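You operate a simulated robot arm through the tools that you are given. There is no shell and no other tool. Be economical: measure what you need, move in short steps, check, and stop when the job is done.

Carry out the task below with a simulated robot arm. There is one attempt and no reset: what you move stays moved.

TASK
Put the box marked "clips" from the bench marked twelve on top of the green pack and the box that says "springs" on top of the black coil.

It is judged by the outcome, as a careful person would: the job done as asked, and still so three seconds after it is handed in. It fails if anything else is knocked over, pushed out of place, dropped, spilled or broken.

THE ROBOT
A 7-joint arm with a two-finger parallel gripper, fixed in place. Base frame: the origin is at the foot of the arm, x ahead of it, y to its left, z up; the work surface is at about z = 0.75. Lengths are in m, angles in rad, forces in N, time in s.
With the tool pointing down near the work surface it reaches from about 0.3 to 0.68 m from the base axis. Its first joint turns from -1.152 to 1.152 rad. Payload 1.57 kg.
Tool frame: the origin (TCP) lies between the finger pads and is the grasp point; the fingertips stand 0.03 m ahead of it; z points along the fingers, y is the line along which they close. The gripper opens to 0.11 m. The fingers are 0.024 m wide and 0.012 m thick; the gripper's body (0.048 by 0.112 m) begins 0.078 m behind the TCP.
Orientation is that of the tool frame in the base frame, as a unit quaternion [w, x, y, z]. With the fingers straight down and closing along the base's y, the tool's x points along the base's -x, its y along +y and its z along -z.

THE INTERFACE
- The arm moves only by the tool arm_command. Its argument "targets" is a list of rows, each a list of 5 numbers: the shift along the tool's x, y, z in m, then the turn about the tool's z in rad, then the closure, from 0 (fully open) to 1 (shut). In form: [[x, y, z, spin, claw], ...]. A call has 1 to 20 rows; each row shifts and turns the commanded pose from where the row before left it, along the tool's axes as they then stand. A row lasts 0.2 s, in which the tool goes at most 0.05 m and 0.15 rad; a call with a longer step from one row to the next is refused whole, and so is a gripper value outside its range. A pose out of reach is approached as far as the arm can. The call stops where the force on the tool passes 40 N (or 10 N more than at its start, if that is more) or the arm is blocked; 0.2 s more then pass. The fingers move at their own pace (about 0.108 m/s each) and stop on an object; they squeeze with about 31 N. The grip force told is the motor's: it shows also when the fingers shut on nothing. Time passes only in rows, and 0.2 s behind the last, so rows that do not move let the fingers close. It gives the time, the measured TCP pose, the force on the tool (base axes), the opening and the grip force at its end, in the units of the frame above (readings bear some noise), and new pictures: "show" is both (left out), scene, wrist or none.
- Cameras (640 x 400 px; columns grow to the right, rows downward): "scene" is fixed at [0.1512, -0.3989, 1.4035]; the picture's right is [0.77, -0.64, 0.00], its down [-0.40, -0.48, -0.78] and it looks along [0.50, 0.60, -0.62] (base axes); focal length 355 px, centre (320, 200). "wrist" rides on the gripper at [-0.036, 0, -0.08] in the tool frame; the picture's right is [0.00, -1.00, 0.00], its down [0.97, 0.00, -0.24] and it looks along [0.24, 0.00, 0.97] (tool axes); focal length 218 px, centre (320, 200).
- locate(camera, pixels): for up to 12 pixels [column, row] of the newest picture of that camera ("zoom" is the newest enlarged one), the place [x, y, z] in the base frame of the surface seen there, good to about 0.003 m, but the place of the scene camera against the robot may be out by one fixed shift of up to 0.018 m in any direction. No time passes.
- zoom(camera, box): a new picture of the part [left, top, right, bottom] of that camera's present view, enlarged. No time passes.
- finish_job(): hands the job in; it is judged then, once.

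Work in short steps. Measure before you move; look again where a grasp or a placing could have gone wrong, and mend it. You have 60 turns and 120 pictures in all, the two below and enlarged ones among them. Open the gripper and draw the arm clear of the work before you hand the job in, unless the task says otherwise; then end with one line.

The tools are called by a JSON object that holds its "op" and its "data". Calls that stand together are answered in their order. arm_command: Moves the arm, as the interface text tells. Its arguments: {"type":"object","properties":{"targets":{"type":"array","items":{"type":"array","items":{"type":"number"}}},"show":{"type":"string","enum":["both","scene","wrist","none"]}},"required":["targets"]} The other tools are called the same way: locate (camera, pixels) gives the place of the surface under pixels of a picture; zoom (camera, box) takes an enlarged picture of a part of a camera's view; finish_job () hands the job in.

At the start:

```text
t: 0.0
tool_pos: [0.3819, 0.0015, 1.1004]
orientation: [0.0, 0.001, 1.0, 0.0]
contact_force: [-0.4, 0.5, -0.1]
opening: 0.1102
grip_force: 0.0
```

scene: 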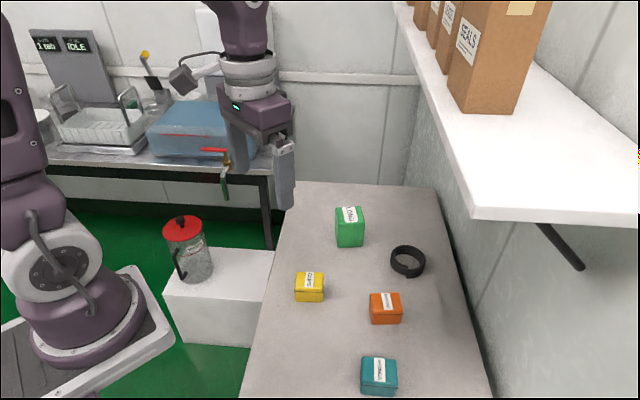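
wrist: 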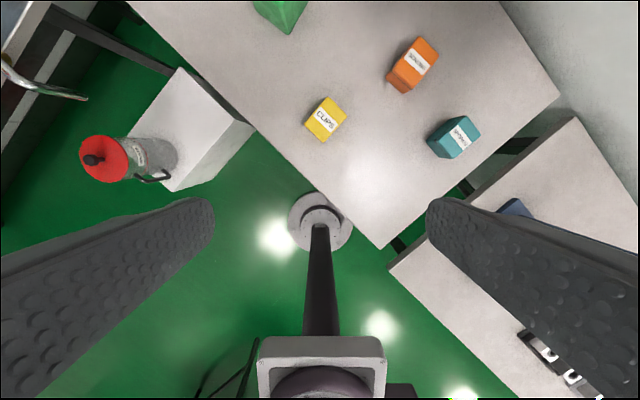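

I zoom in to read the labels on the boxes around (310,285), (385,305), (380,375) and the green pack at (350,225).

{"op": "zoom", "data": {"camera": "scene", "box": [260, 180, 500, 400]}}

{"op": "zoom", "data": {"camera": "wrist", "box": [240, 0, 560, 200]}}

{"op": "zoom", "data": {"camera": "wrist", "box": [400, 100, 640, 400]}}

```text
1.82 times, centred on (380, 290) of scene
```

zoom: 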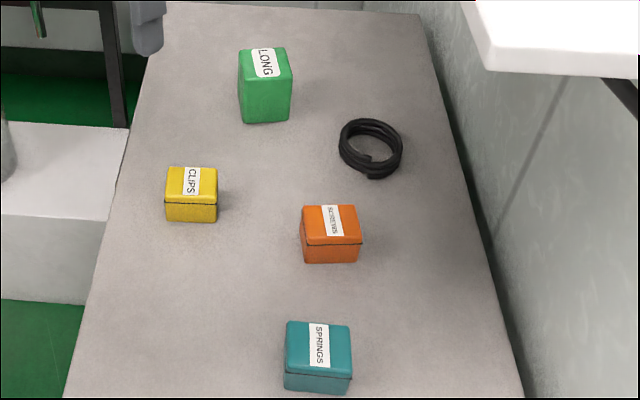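

```text
2.00 times, centred on (400, 100) of wrist
```

zoom: 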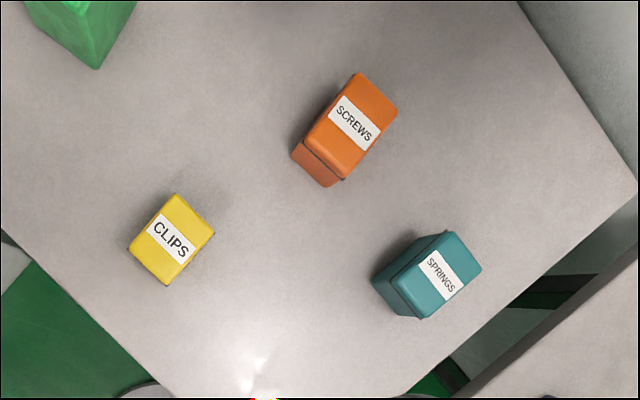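

```text
1.33 times, centred on (520, 250) of wrist
```

zoom: 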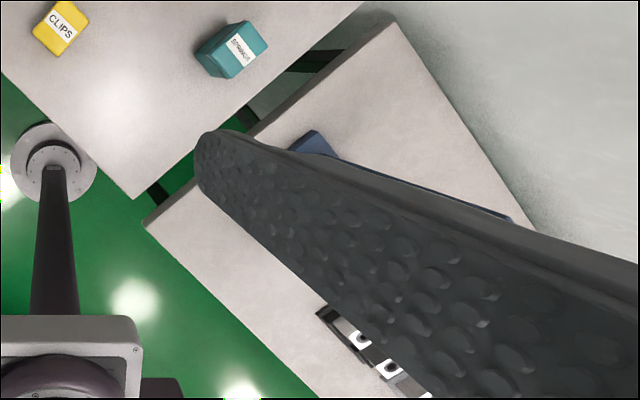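

The clips box is yellow (wrist 326,120) and the springs box is teal (wrist 455,137). I'll measure both, along with the green pack and coil from the scene camera, plus shared points to work out the scene camera's shift.

{"op": "locate", "data": {"camera": "wrist", "pixels": [[327, 99], [345, 117], [324, 139], [307, 123], [326, 119], [461, 117], [478, 134], [453, 156], [438, 139], [458, 136], [380, 120], [414, 65]]}}

{"op": "locate", "data": {"camera": "scene", "pixels": [[310, 280], [379, 368], [385, 300], [350, 215], [338, 208], [361, 207], [364, 219], [338, 221], [408, 247], [393, 262], [423, 260], [407, 262]]}}

{"op": "zoom", "data": {"camera": "scene", "box": [310, 190, 450, 290]}}

```text
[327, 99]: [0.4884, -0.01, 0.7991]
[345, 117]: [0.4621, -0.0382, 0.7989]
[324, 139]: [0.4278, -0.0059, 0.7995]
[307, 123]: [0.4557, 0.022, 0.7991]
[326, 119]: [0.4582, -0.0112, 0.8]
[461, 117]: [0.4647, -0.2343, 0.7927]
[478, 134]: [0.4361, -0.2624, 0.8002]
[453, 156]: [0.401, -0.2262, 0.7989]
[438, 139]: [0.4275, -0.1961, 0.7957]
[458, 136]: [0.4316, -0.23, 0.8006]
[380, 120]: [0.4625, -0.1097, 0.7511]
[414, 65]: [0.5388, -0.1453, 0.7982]
```

```text
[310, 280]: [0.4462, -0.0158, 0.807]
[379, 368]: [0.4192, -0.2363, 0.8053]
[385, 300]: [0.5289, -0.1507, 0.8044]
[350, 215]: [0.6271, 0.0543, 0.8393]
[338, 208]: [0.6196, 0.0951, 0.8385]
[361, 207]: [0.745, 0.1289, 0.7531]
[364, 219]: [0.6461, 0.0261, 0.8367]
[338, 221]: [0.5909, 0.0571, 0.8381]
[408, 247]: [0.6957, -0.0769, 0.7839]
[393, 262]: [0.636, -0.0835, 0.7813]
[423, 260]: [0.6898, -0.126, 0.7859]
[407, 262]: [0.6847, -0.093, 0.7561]
```

```text
4.00 times, centred on (380, 240) of scene
```

zoom: 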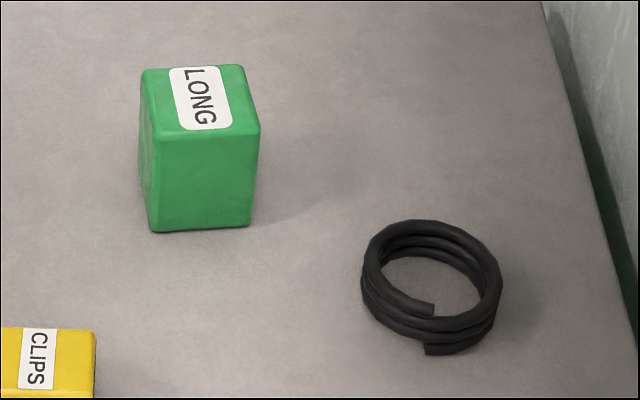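

The coil sits close to the shelf, so I'll measure the shelf's edge. Then I'll move forward to view the pack and coil with the wrist camera.

{"op": "locate", "data": {"camera": "scene", "pixels": [[472, 208], [472, 218], [430, 90], [400, 20], [630, 210], [440, 190], [560, 250], [490, 390], [440, 60]]}}

{"op": "arm_command", "data": {"targets": [[-0.04, 0, 0, 0, 0], [-0.04, 0, 0, 0, 0], [-0.04, 0, 0, 0, 0], [0, 0, 0, 0, 0]]}}

```text
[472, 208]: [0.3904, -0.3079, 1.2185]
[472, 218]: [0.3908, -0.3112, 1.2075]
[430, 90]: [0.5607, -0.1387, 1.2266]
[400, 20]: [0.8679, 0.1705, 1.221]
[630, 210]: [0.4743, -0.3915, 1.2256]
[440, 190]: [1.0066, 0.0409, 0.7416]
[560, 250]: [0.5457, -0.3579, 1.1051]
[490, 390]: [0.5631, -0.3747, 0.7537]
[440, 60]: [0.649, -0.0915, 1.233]
```

```text
t: 1.0
tool_pos: [0.5011, 0.0024, 1.1009]
orientation: [-0.001, 0.0, 1.0, 0.0]
contact_force: [0.5, -0.9, 0.1]
opening: 0.1099
grip_force: 0.1
```

scene: 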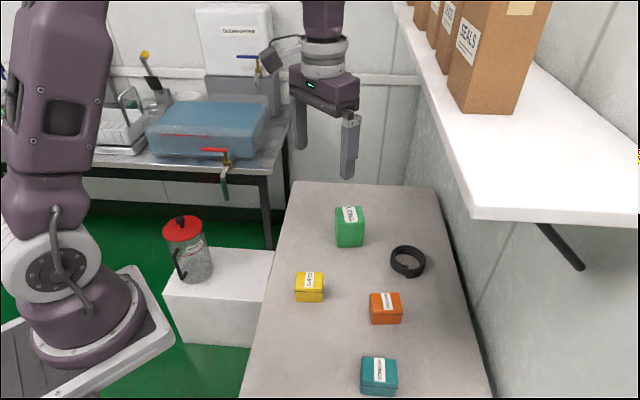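
wrist: 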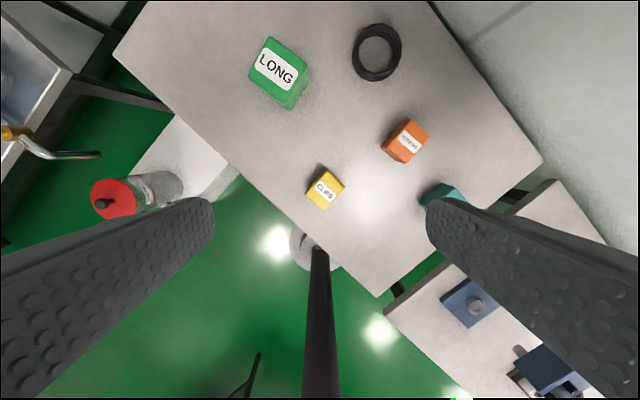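

The shelf underside is near z = 1.2 and its edge runs along x−y ≈ 0.70, so the coil is slightly under it. I'll zoom the wrist view on the pack and coil to measure them.

{"op": "zoom", "data": {"camera": "wrist", "box": [230, 10, 422, 130]}}

{"op": "locate", "data": {"camera": "wrist", "pixels": [[271, 40], [306, 70], [287, 105], [252, 74], [279, 72], [377, 26], [398, 48], [375, 78], [355, 50], [379, 50]]}}

```text
3.33 times, centred on (326, 70) of wrist
```

zoom: 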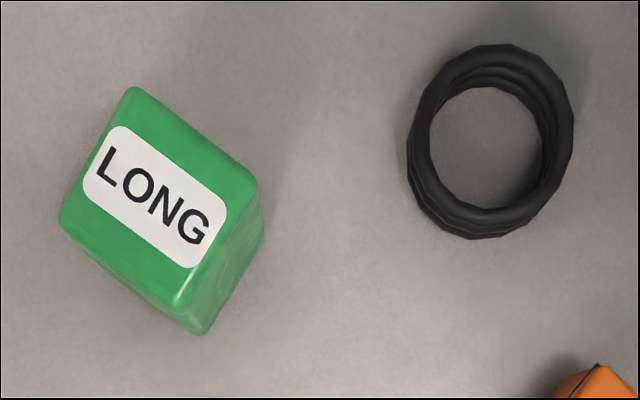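

```text
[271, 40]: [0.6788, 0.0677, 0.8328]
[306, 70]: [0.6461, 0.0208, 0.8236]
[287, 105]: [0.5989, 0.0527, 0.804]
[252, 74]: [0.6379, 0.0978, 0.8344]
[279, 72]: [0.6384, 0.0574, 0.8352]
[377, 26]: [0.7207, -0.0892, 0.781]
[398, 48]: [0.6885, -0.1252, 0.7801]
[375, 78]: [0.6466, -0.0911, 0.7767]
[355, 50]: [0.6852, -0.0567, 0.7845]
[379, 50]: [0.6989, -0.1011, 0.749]
```

Measurements: coil centre ≈ (0.684, −0.091) with top at 0.783. Pack centre ≈ (0.640, 0.059) with top at 0.835, aligned to a spin of about 0.64. Now I'll move over the clips box (0.458, −0.008), spin 0.77 and go down to z ≈ 0.90 to look.

{"op": "arm_command", "data": {"targets": [[0.043, -0.01, 0, 0, 0], [0, 0, 0.033, 0.13, 0], [0, 0, 0.033, 0.13, 0], [0, 0, 0.033, 0.13, 0], [0, 0, 0.033, 0.13, 0], [0, 0, 0.033, 0.13, 0], [0, 0, 0.033, 0.12, 0], [0, 0, 0, 0, 0]]}}

```text
t: 2.8
tool_pos: [0.4602, -0.0049, 0.901]
orientation: [0.0, 0.376, 0.926, 0.0]
contact_force: [-0.4, -0.4, -0.5]
opening: 0.1103
grip_force: 0.1
```

scene: 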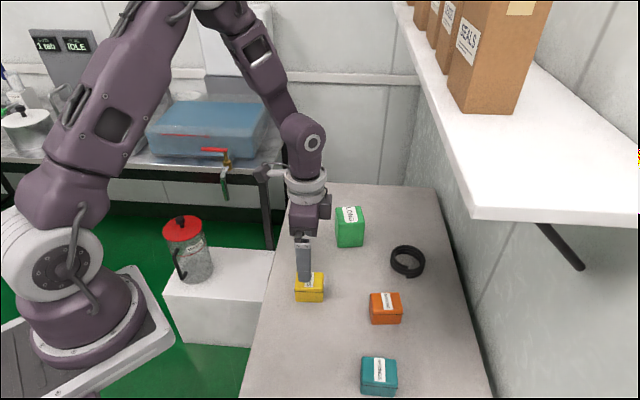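
wrist: 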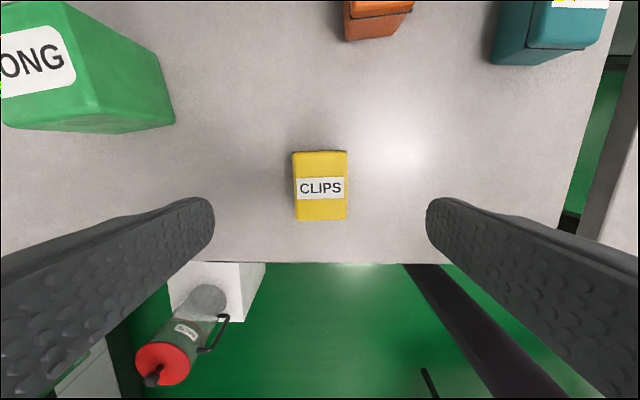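

The box is lined up with the fingers (wrist px 292–348, 151–220). I'll measure its corners exactly and check the height of the wrist joint at scene (305,135).

{"op": "locate", "data": {"camera": "wrist", "pixels": [[295, 155], [345, 154], [345, 217], [298, 218], [320, 187]]}}

{"op": "locate", "data": {"camera": "scene", "pixels": [[312, 142], [300, 116], [322, 130], [280, 95], [325, 180], [312, 160]]}}

```text
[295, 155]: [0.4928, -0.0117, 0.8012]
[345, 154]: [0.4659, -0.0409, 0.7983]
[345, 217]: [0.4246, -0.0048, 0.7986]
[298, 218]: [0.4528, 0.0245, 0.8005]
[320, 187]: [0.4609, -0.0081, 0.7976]
```

```text
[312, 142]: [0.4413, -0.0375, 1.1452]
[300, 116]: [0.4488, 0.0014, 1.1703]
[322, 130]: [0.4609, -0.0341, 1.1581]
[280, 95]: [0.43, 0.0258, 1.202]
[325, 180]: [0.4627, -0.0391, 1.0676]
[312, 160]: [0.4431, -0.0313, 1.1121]
```

The box centre is (0.459, −0.008) and needs a −0.03 turn. I'll make those corrections, descend to z = 0.788 and close.

{"op": "arm_command", "data": {"targets": [[-0.001, -0.003, 0.03, -0.03, 0], [0, 0, 0.03, 0, 0], [0, 0, 0.03, 0, 0], [0, 0, 0.023, 0, 0], [0, 0, 0, 0, 0.3], [0, 0, 0, 0, 0.6], [0, 0, 0, 0, 1], [0, 0, 0, 0, 1], [0, 0, 0, 0, 1]]}}

```text
t: 4.8
tool_pos: [0.4567, -0.0098, 0.7879]
orientation: [0.0, 0.36, 0.933, 0.0]
contact_force: [0.9, -0.4, 0.5]
opening: 0.0452
grip_force: 31.0
```

scene: 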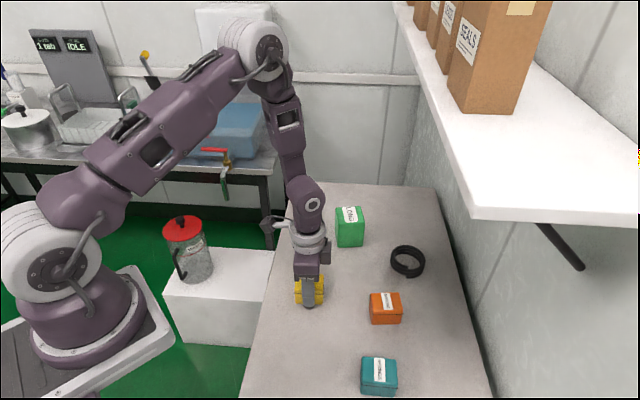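
wrist: 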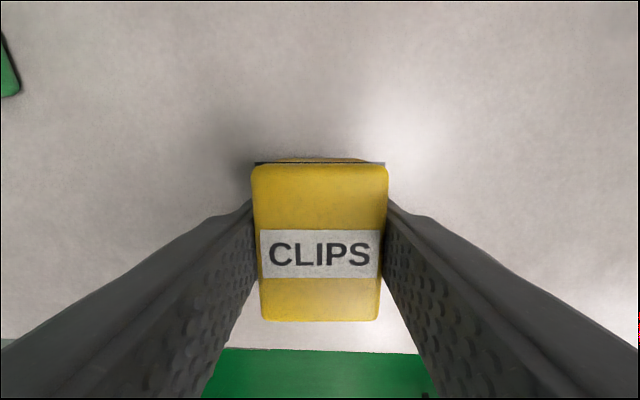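

The clips box is gripped (opening 0.045, 31 N). I'll lift it, carry it over to the green pack and align it.

{"op": "arm_command", "data": {"targets": [[0, 0, -0.03, 0, 1], [0, 0, -0.04, 0, 1], [0, 0, -0.04, 0, 1], [0, 0, -0.04, 0, 1], [-0.0178, 0.0348, 0, 0, 1], [-0.0178, 0.0348, 0, 0, 1], [-0.0178, 0.0348, 0, 0, 1], [-0.0178, 0.0348, 0, 0, 1], [-0.0178, 0.0348, 0, 0, 1], [0, 0, 0, -0.1, 1], [0, 0, 0, 0, 1], [0, 0, 0, 0, 1]]}}

```text
t: 7.4
tool_pos: [0.6405, 0.0577, 0.938]
orientation: [0.0, 0.314, 0.95, 0.0]
contact_force: [-0.2, -0.1, -0.6]
opening: 0.0455
grip_force: 31.3
```

scene: 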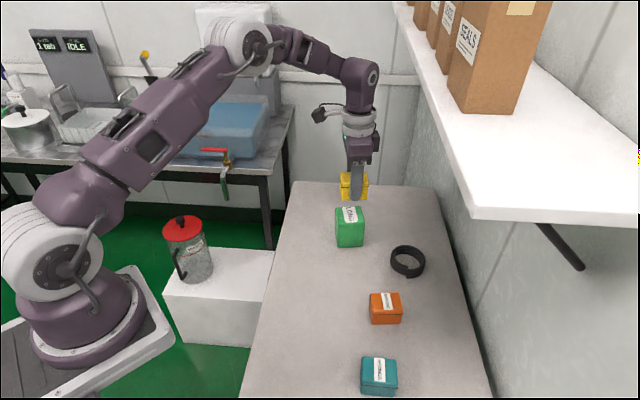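
wrist: 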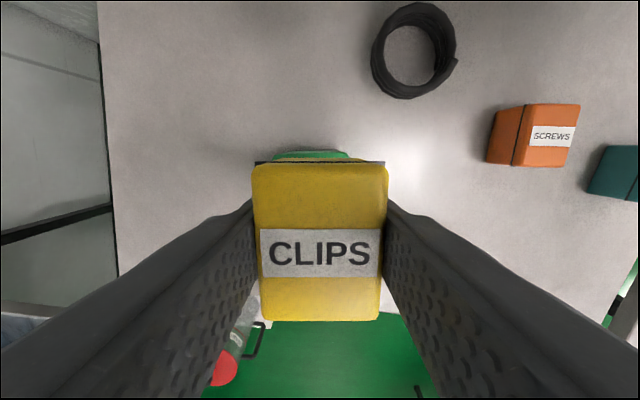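

I'm over the pack. I'll use this closer view to refine the coil position and check the visible far edge of the pack, at row ~152.

{"op": "locate", "data": {"camera": "wrist", "pixels": [[415, 8], [449, 40], [407, 92], [379, 52], [440, 78], [384, 80], [434, 17], [390, 18], [276, 156], [346, 155], [311, 154]]}}

{"op": "zoom", "data": {"camera": "wrist", "box": [230, 0, 480, 180]}}

```text
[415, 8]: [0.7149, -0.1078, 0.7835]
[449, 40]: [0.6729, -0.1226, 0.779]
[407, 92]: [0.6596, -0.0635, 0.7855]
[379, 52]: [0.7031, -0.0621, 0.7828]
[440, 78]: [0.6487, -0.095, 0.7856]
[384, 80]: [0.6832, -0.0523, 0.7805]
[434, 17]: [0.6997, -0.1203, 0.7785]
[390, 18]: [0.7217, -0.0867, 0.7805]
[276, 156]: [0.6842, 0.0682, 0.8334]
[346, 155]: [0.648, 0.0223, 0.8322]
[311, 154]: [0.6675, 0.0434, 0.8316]
```

```text
2.22 times, centred on (355, 90) of wrist
```

zoom: 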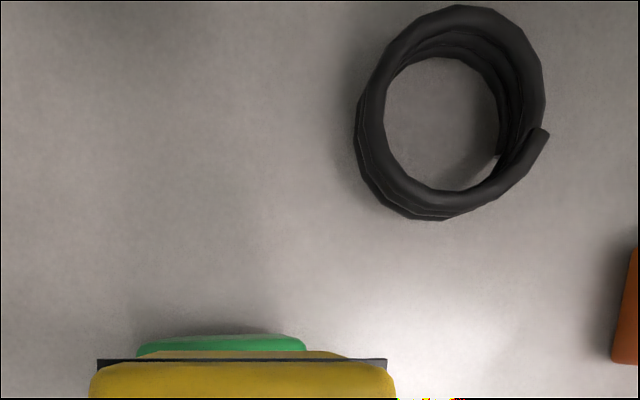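

Coil centre ≈ (0.684, −0.088). The pack centre comes out near (0.641, 0.061), so I'll nudge by (0.0015, 0.0027) and descend to just above contact.

{"op": "arm_command", "data": {"targets": [[0.0015, 0.0027, 0.02, 0, 1], [0, 0, 0.02, 0, 1], [0, 0, 0.015, 0, 1], [0, 0, 0.006, 0, 1], [0, 0, 0.0015, 0, 1], [0, 0, 0, 0, 1]]}}

```text
t: 8.8
tool_pos: [0.6403, 0.0611, 0.8767]
orientation: [0.0, 0.315, 0.949, 0.0]
contact_force: [0.3, -0.8, -1.3]
opening: 0.0451
grip_force: 30.7
```

scene: 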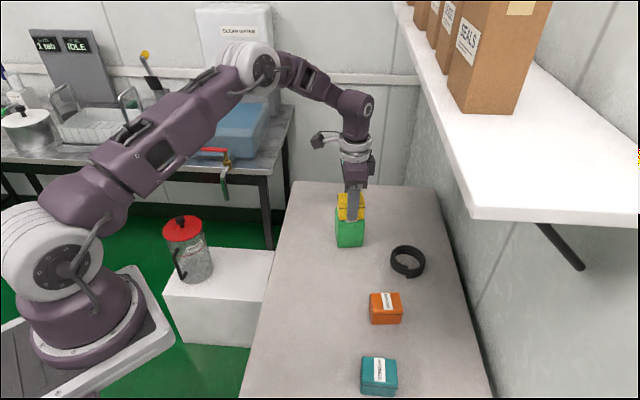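
wrist: 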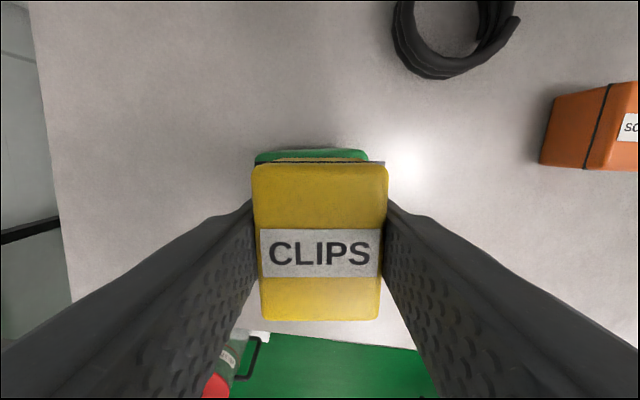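

The pack's visible far edge spans cols 256–368 (centre 312), while the box centre is at 320. I'll check the edge position before fine-shifting.

{"op": "locate", "data": {"camera": "wrist", "pixels": [[258, 156], [366, 156], [312, 152], [285, 153], [340, 152]]}}

{"op": "zoom", "data": {"camera": "scene", "box": [310, 170, 390, 260]}}

```text
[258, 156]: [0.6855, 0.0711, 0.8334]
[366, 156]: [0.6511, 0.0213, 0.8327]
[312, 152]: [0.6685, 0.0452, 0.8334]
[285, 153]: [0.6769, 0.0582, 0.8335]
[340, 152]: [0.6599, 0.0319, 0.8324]
```

```text
4.44 times, centred on (350, 215) of scene
```

zoom: 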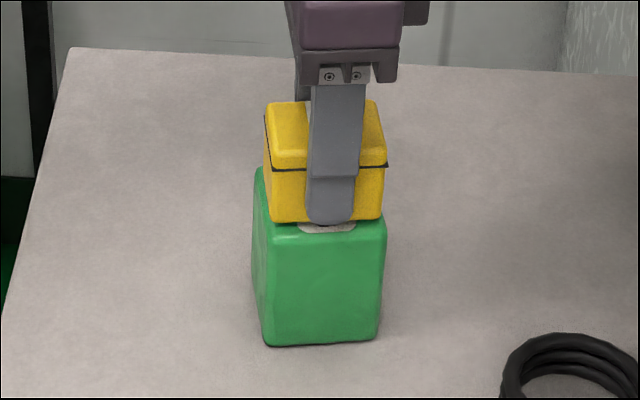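

The pack centre is nearer (0.644, 0.064). I'll shift 4 mm in tool y and lower to contact in small steps.

{"op": "arm_command", "data": {"targets": [[-0.001, 0.0042, 0, 0, 1], [0, 0, 0.0015, 0, 1], [0, 0, 0.0015, 0, 1], [0, 0, 0.001, 0, 1], [0, 0, 0, 0, 1]], "show": "wrist"}}

```text
t: 10.0
tool_pos: [0.6436, 0.0643, 0.8737]
orientation: [0.0, 0.315, 0.949, 0.0]
contact_force: [-2.9, 0.3, 9.8]
opening: 0.0454
grip_force: 30.8
```

wrist: 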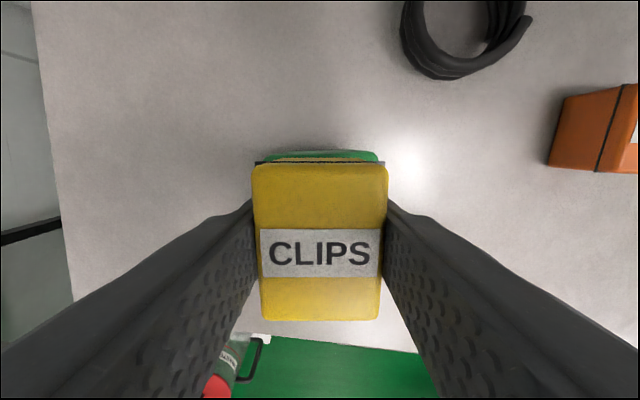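

The box is in contact (9.8 N) and centred. I'll open the fingers and rise straight up.

{"op": "arm_command", "data": {"targets": [[0, 0, 0, 0, 0.8], [0, 0, 0, 0, 0.5], [0, 0, 0, 0, 0.2], [0, 0, 0, 0, 0], [0, 0, -0.03, 0, 0], [0, 0, -0.04, 0, 0], [0, 0, -0.04, 0, 0], [0, 0, 0, 0, 0]]}}

```text
t: 11.8
tool_pos: [0.6467, 0.0642, 0.9832]
orientation: [0.0, 0.314, 0.949, 0.0]
contact_force: [0.2, 0.1, -0.1]
opening: 0.1102
grip_force: 0.0
```

scene: 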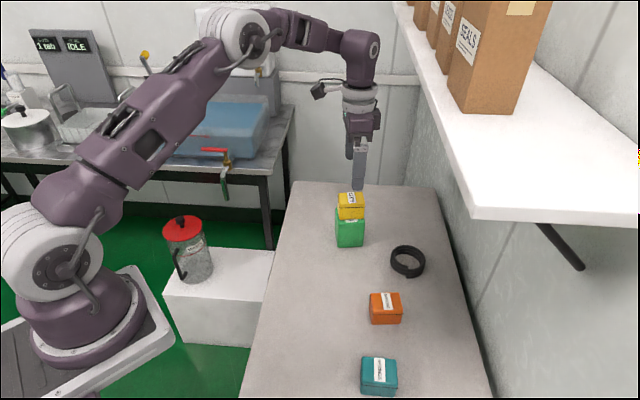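
wrist: 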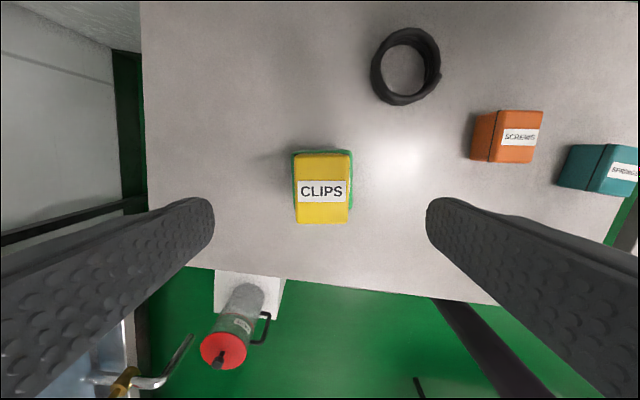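

The clips box sits squarely on the pack. Next I'll retract inward, lower to z ≈ 0.90 so the wrist stays under shelf height, then approach the springs box (0.432, −0.230).

{"op": "arm_command", "data": {"targets": [[0.0264, -0.0306, 0, 0, 0], [0.0264, -0.0306, 0, 0, 0], [0.0264, -0.0306, 0, 0, 0], [0.0264, -0.0306, 0, 0, 0], [0.0264, -0.0306, 0, 0, 0], [0, 0, 0.0415, 0, 0], [0, 0, 0.0415, 0, 0], [-0.0224, -0.03525, 0, 0, 0], [-0.0224, -0.03525, 0, 0, 0], [-0.0224, -0.03525, 0, 0, 0], [-0.0224, -0.03525, 0, 0, 0], [-0.0224, -0.03525, 0, 0, 0], [-0.0224, -0.03525, 0, 0, 0], [0, 0, 0, 0.14, 0], [0, 0, 0, 0, 0]]}}

```text
t: 15.0
tool_pos: [0.4286, -0.2313, 0.9008]
orientation: [0.0, 0.38, 0.925, 0.0]
contact_force: [0.1, -0.3, 0.0]
opening: 0.1099
grip_force: 0.1
```

scene: 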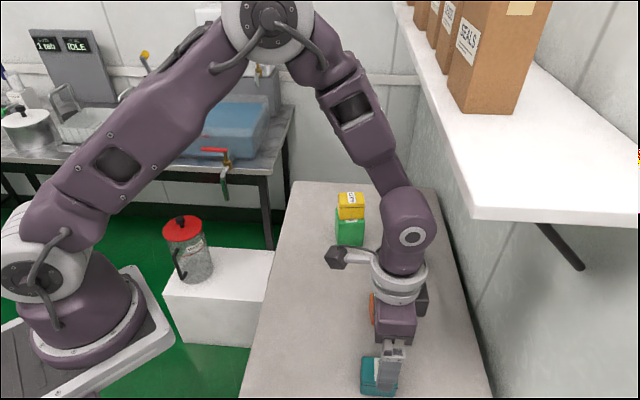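
wrist: 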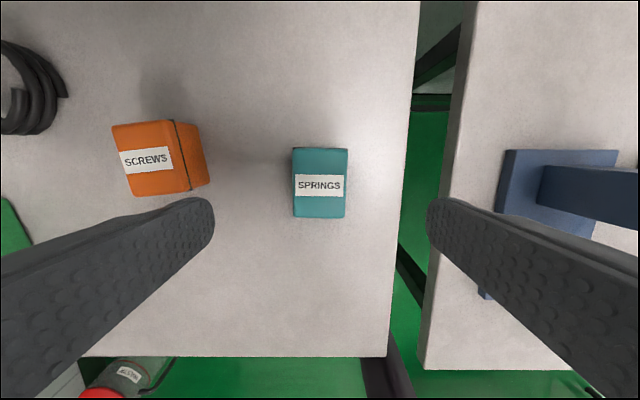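

The springs box is centred between the fingers (px 292–348, 148–217). I'll measure its corners.

{"op": "locate", "data": {"camera": "wrist", "pixels": [[296, 152], [344, 153], [341, 214], [296, 213], [320, 185]]}}

```text
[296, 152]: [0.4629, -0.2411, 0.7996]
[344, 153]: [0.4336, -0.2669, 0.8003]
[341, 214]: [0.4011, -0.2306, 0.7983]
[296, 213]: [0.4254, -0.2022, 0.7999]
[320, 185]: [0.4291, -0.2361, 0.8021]
```

Box centre is (0.431, −0.235). I'll grip it about 1 cm towards its near end so it can be centred on the coil at the edge of reach: shift x +0.0057, then down to 0.788.

{"op": "arm_command", "data": {"targets": [[0.0057, -0.001, 0.03, 0.015, 0], [0, 0, 0.03, 0, 0], [0, 0, 0.03, 0, 0], [0, 0, 0.0225, 0, 0], [0, 0, 0, 0, 0.3], [0, 0, 0, 0, 0.6], [0, 0, 0, 0, 1], [0, 0, 0, 0, 1], [0, 0, 0, 0, 1]]}}

```text
t: 17.0
tool_pos: [0.4253, -0.2268, 0.7877]
orientation: [0.001, 0.387, 0.922, 0.001]
contact_force: [0.0, -1.0, 0.0]
opening: 0.0454
grip_force: 30.9
```

scene: 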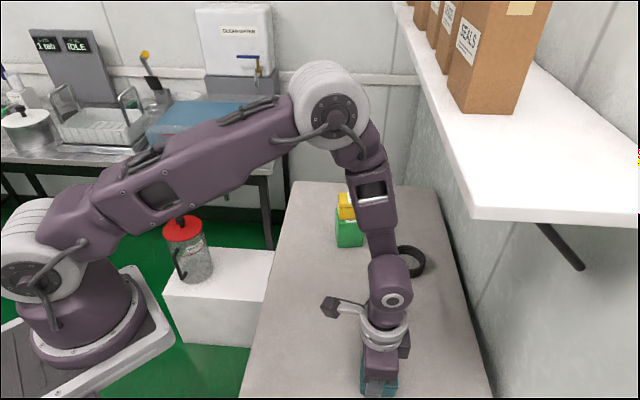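
wrist: 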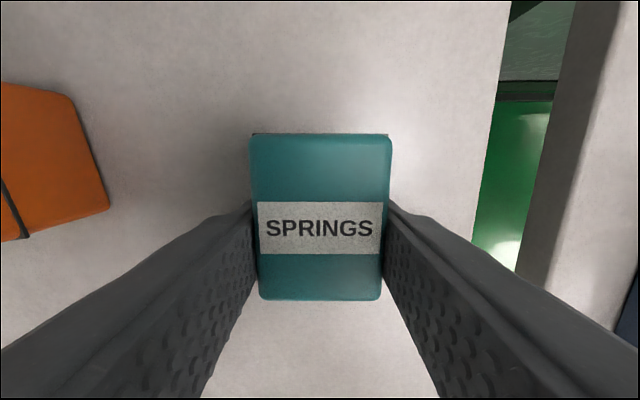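

Gripped (0.0454). I'll measure the box in the hand to know its centre offset.

{"op": "locate", "data": {"camera": "wrist", "pixels": [[254, 140], [388, 140], [377, 296], [263, 296], [320, 138], [320, 297]]}}

```text
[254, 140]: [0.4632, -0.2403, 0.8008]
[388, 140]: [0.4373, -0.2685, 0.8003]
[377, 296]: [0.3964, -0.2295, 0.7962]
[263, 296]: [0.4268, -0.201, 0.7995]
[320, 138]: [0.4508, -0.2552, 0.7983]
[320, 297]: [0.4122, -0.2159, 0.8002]
```

Box centre is 9.7 mm beyond the TCP along tool −x. I'll lift to z ≈ 0.875, swing inward to (0.52, −0.06) clear of the screws box, and spin to about 0.128 so the long axis points at the coil.

{"op": "arm_command", "data": {"targets": [[0, 0, -0.03, 0, 1], [0, 0, -0.03, 0, 1], [0, 0, -0.027, 0, 1], [0.0106, 0.0369, 0, 0, 1], [0.0106, 0.0369, 0, 0, 1], [0.0106, 0.0369, 0, 0, 1], [0.0106, 0.0369, 0, 0, 1], [0.0106, 0.0369, 0, 0, 1], [0, 0, 0, -0.1336, 1], [0, 0, 0, -0.1336, 1], [0, 0, 0, -0.1336, 1], [0, 0, 0, -0.1336, 1], [0, 0, 0, -0.1336, 1], [0, 0, 0, 0, 1]]}}

```text
t: 20.0
tool_pos: [0.518, -0.0599, 0.8744]
orientation: [0.0, 0.063, 0.998, 0.0]
contact_force: [0.4, 0.5, -0.8]
opening: 0.0454
grip_force: 31.9
```

scene: 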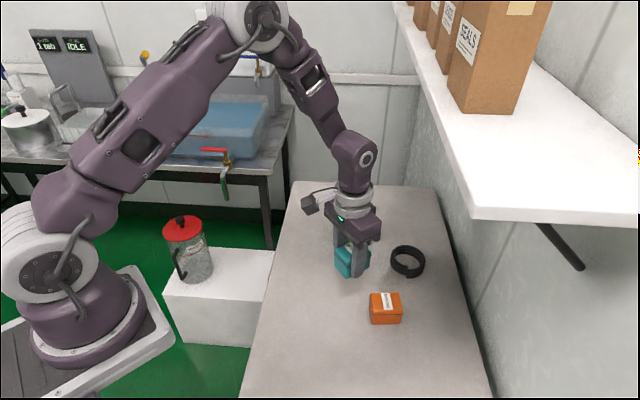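
wrist: 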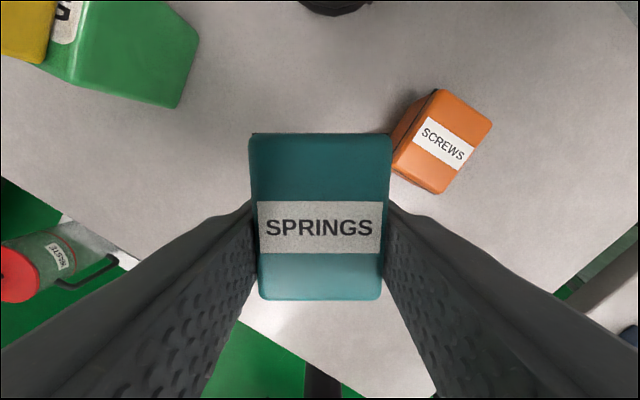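

I'll advance most of the way towards the coil at z ≈ 0.86 and look.

{"op": "arm_command", "data": {"targets": [[-0.0412, -0.0017, 0.005, 0, 1], [-0.0412, -0.0017, 0.005, 0, 1], [-0.0412, -0.0017, 0.005, 0, 1], [0, 0, 0, 0, 1]]}}

```text
t: 21.0
tool_pos: [0.6416, -0.081, 0.8616]
orientation: [0.0, 0.063, 0.998, 0.0]
contact_force: [0.5, 0.1, -1.3]
opening: 0.0453
grip_force: 31.2
```

scene: 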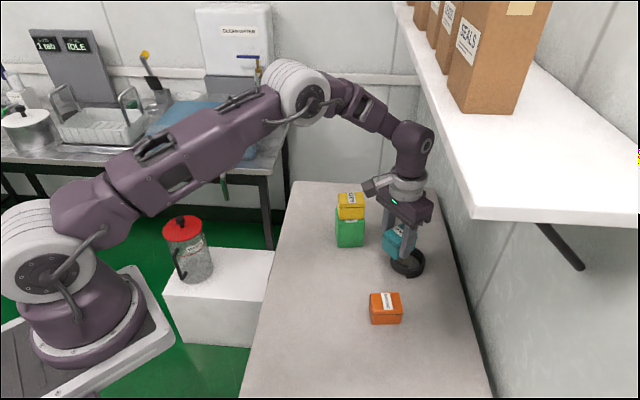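
wrist: 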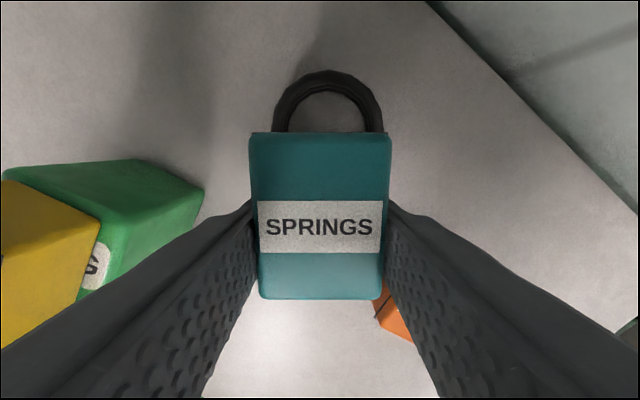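

The coil shows above the box (cols 271–384, top row 71). I'll locate its ring for the final offset and check wrist clearance to the shelf.

{"op": "locate", "data": {"camera": "wrist", "pixels": [[333, 78], [281, 115], [376, 110], [298, 88], [360, 86], [279, 127], [377, 125]]}}

{"op": "locate", "data": {"camera": "scene", "pixels": [[425, 130], [410, 125], [430, 145], [400, 130]]}}

{"op": "zoom", "data": {"camera": "wrist", "box": [240, 50, 420, 150]}}

```text
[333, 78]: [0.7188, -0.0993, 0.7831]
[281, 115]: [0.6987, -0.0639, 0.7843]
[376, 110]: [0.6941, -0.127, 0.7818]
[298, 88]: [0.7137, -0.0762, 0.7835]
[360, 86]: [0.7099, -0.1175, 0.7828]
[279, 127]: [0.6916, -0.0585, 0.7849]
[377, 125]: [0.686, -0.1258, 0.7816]
```

```text
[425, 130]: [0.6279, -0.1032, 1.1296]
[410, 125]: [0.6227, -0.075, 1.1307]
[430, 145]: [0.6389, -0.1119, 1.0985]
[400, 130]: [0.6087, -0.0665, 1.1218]
```

```text
3.56 times, centred on (330, 100) of wrist
```

zoom: 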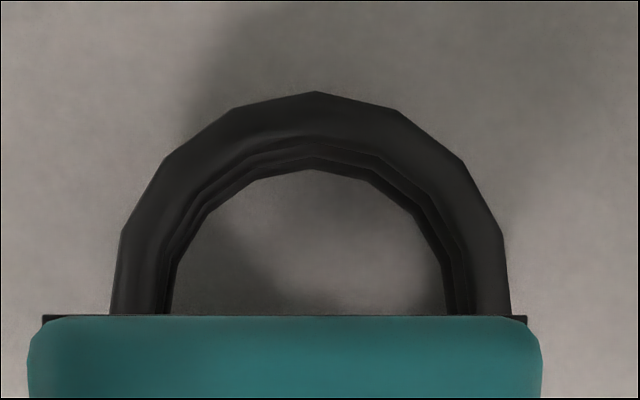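

Wrist tops out near 1.13, well below the shelf. The coil centre relative to the box needs a shift of −0.034 (x) and −0.0048 (y); I'll go there and lower to about 5 mm above.

{"op": "arm_command", "data": {"targets": [[-0.017, -0.0024, 0, 0, 1], [-0.017, -0.0024, 0, 0, 1], [0, 0, 0.012, 0, 1], [0, 0, 0.012, 0, 1], [0, 0, 0.009, 0, 1], [0, 0, 0, 0, 1]]}}

```text
t: 22.4
tool_pos: [0.6747, -0.0903, 0.8283]
orientation: [0.001, 0.064, 0.998, 0.0]
contact_force: [-3.6, 1.2, 10.8]
opening: 0.0453
grip_force: 31.1
```

scene: 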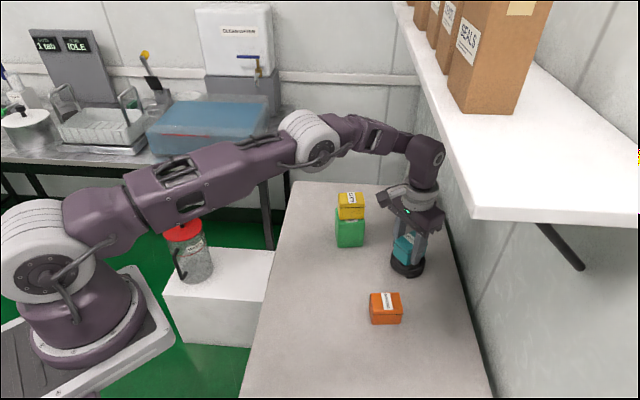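
wrist: 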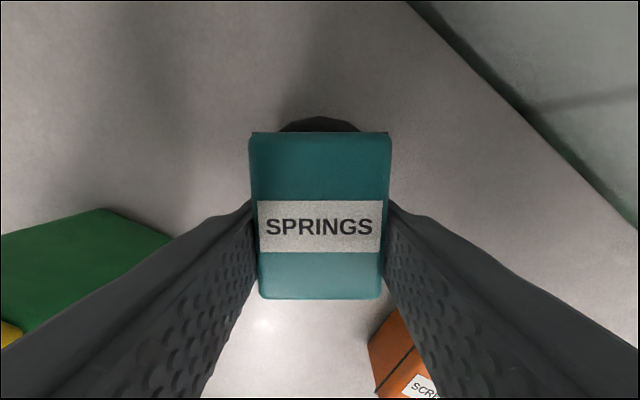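

Contact at 10.8 N, with the coil centred (cols 280–360) behind the box. I'll take a closer look before releasing.

{"op": "zoom", "data": {"camera": "scene", "box": [365, 195, 465, 295]}}

{"op": "locate", "data": {"camera": "wrist", "pixels": [[320, 121], [290, 127], [350, 127], [320, 136], [320, 297]]}}

```text
4.00 times, centred on (415, 245) of scene
```

zoom: 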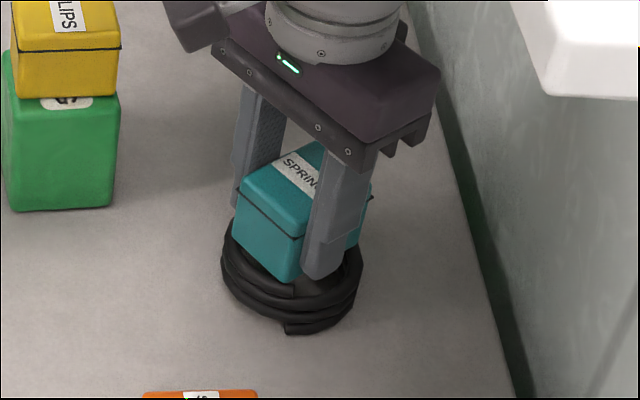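

```text
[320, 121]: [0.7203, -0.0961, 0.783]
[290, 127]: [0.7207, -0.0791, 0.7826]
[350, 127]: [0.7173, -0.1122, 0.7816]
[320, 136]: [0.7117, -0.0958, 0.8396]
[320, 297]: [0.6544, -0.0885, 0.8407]
```

The box centre (0.683, −0.092) matches the coil centre (0.684, −0.092), and it is resting on the coil. Now I'll open and rise slightly, checking.

{"op": "arm_command", "data": {"targets": [[0, 0, 0, 0, 0.8], [0, 0, 0, 0, 0.55], [0, 0, 0, 0, 0.3], [0, 0, 0, 0, 0], [0, 0, -0.01, 0, 0], [0, 0, -0.02, 0, 0], [0, 0, -0.02, 0, 0], [0, 0, 0, 0, 0]]}}

```text
t: 24.2
tool_pos: [0.6732, -0.0909, 0.8787]
orientation: [0.0, 0.064, 0.998, 0.0]
contact_force: [-0.3, -0.6, -0.5]
opening: 0.1101
grip_force: 0.1
```

scene: 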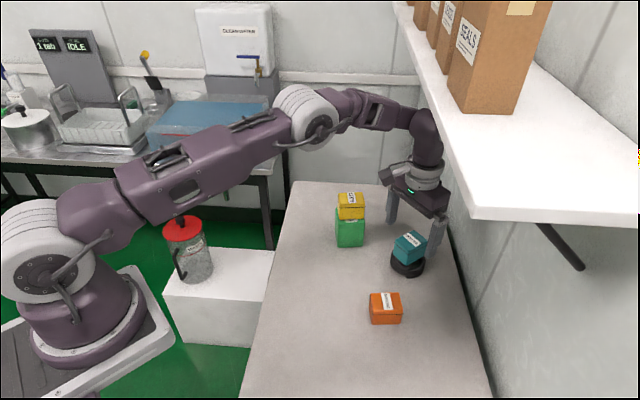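
wrist: 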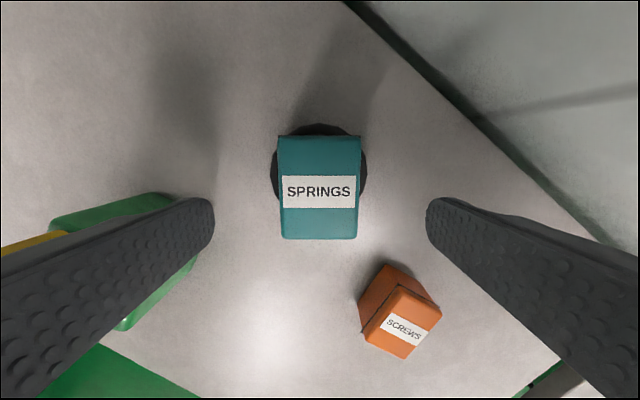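

The springs box sits level on the coil. I'll rise slightly, retract straight back (tool +x), then up to get clear.

{"op": "arm_command", "data": {"targets": [[0, 0, -0.012, 0, 0], [0.035, 0, 0, 0, 0], [0.04, 0, 0, 0, 0], [0.04, 0, 0, 0, 0], [0.04, 0, 0, 0, 0], [0.04, 0, -0.02, 0, 0], [0.02, 0, -0.04, 0, 0], [0, 0, -0.04, 0, 0], [0, 0, -0.04, 0, 0], [0, 0, 0, 0, 0], [0, 0, 0, 0, 0]]}}

{"op": "zoom", "data": {"camera": "scene", "box": [320, 180, 450, 330]}}

```text
t: 26.6
tool_pos: [0.4614, -0.0624, 1.0257]
orientation: [0.0, 0.064, 0.998, 0.0]
contact_force: [0.0, 0.1, 0.9]
opening: 0.11
grip_force: 0.0
```

scene: 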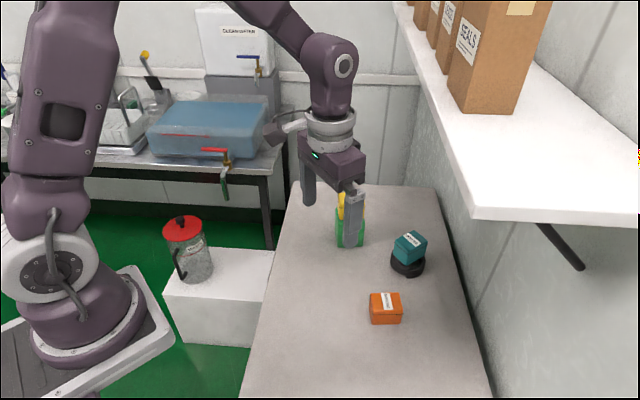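
wrist: 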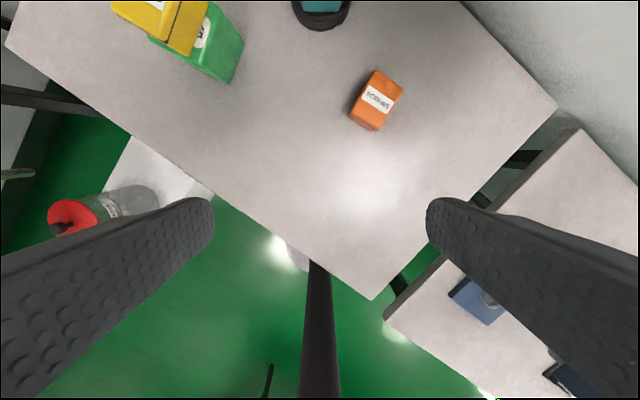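

```text
2.67 times, centred on (385, 255) of scene
```

zoom: 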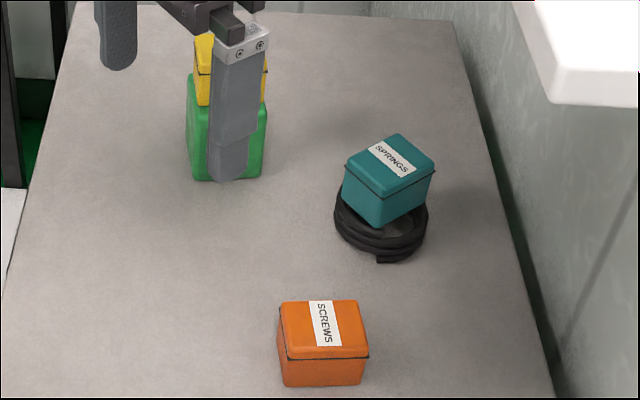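

Both boxes rest stably in place, the gripper is open and the arm is clear, so I'm handing in.

{"op": "finish_job", "data": {}}

```text
The job is handed in.
```

The clips box is on top of the green pack and the springs box is on top of the black coil; nothing else was disturbed. I never saw a "twelve" marking on the bench, but this was the only clips box in view.
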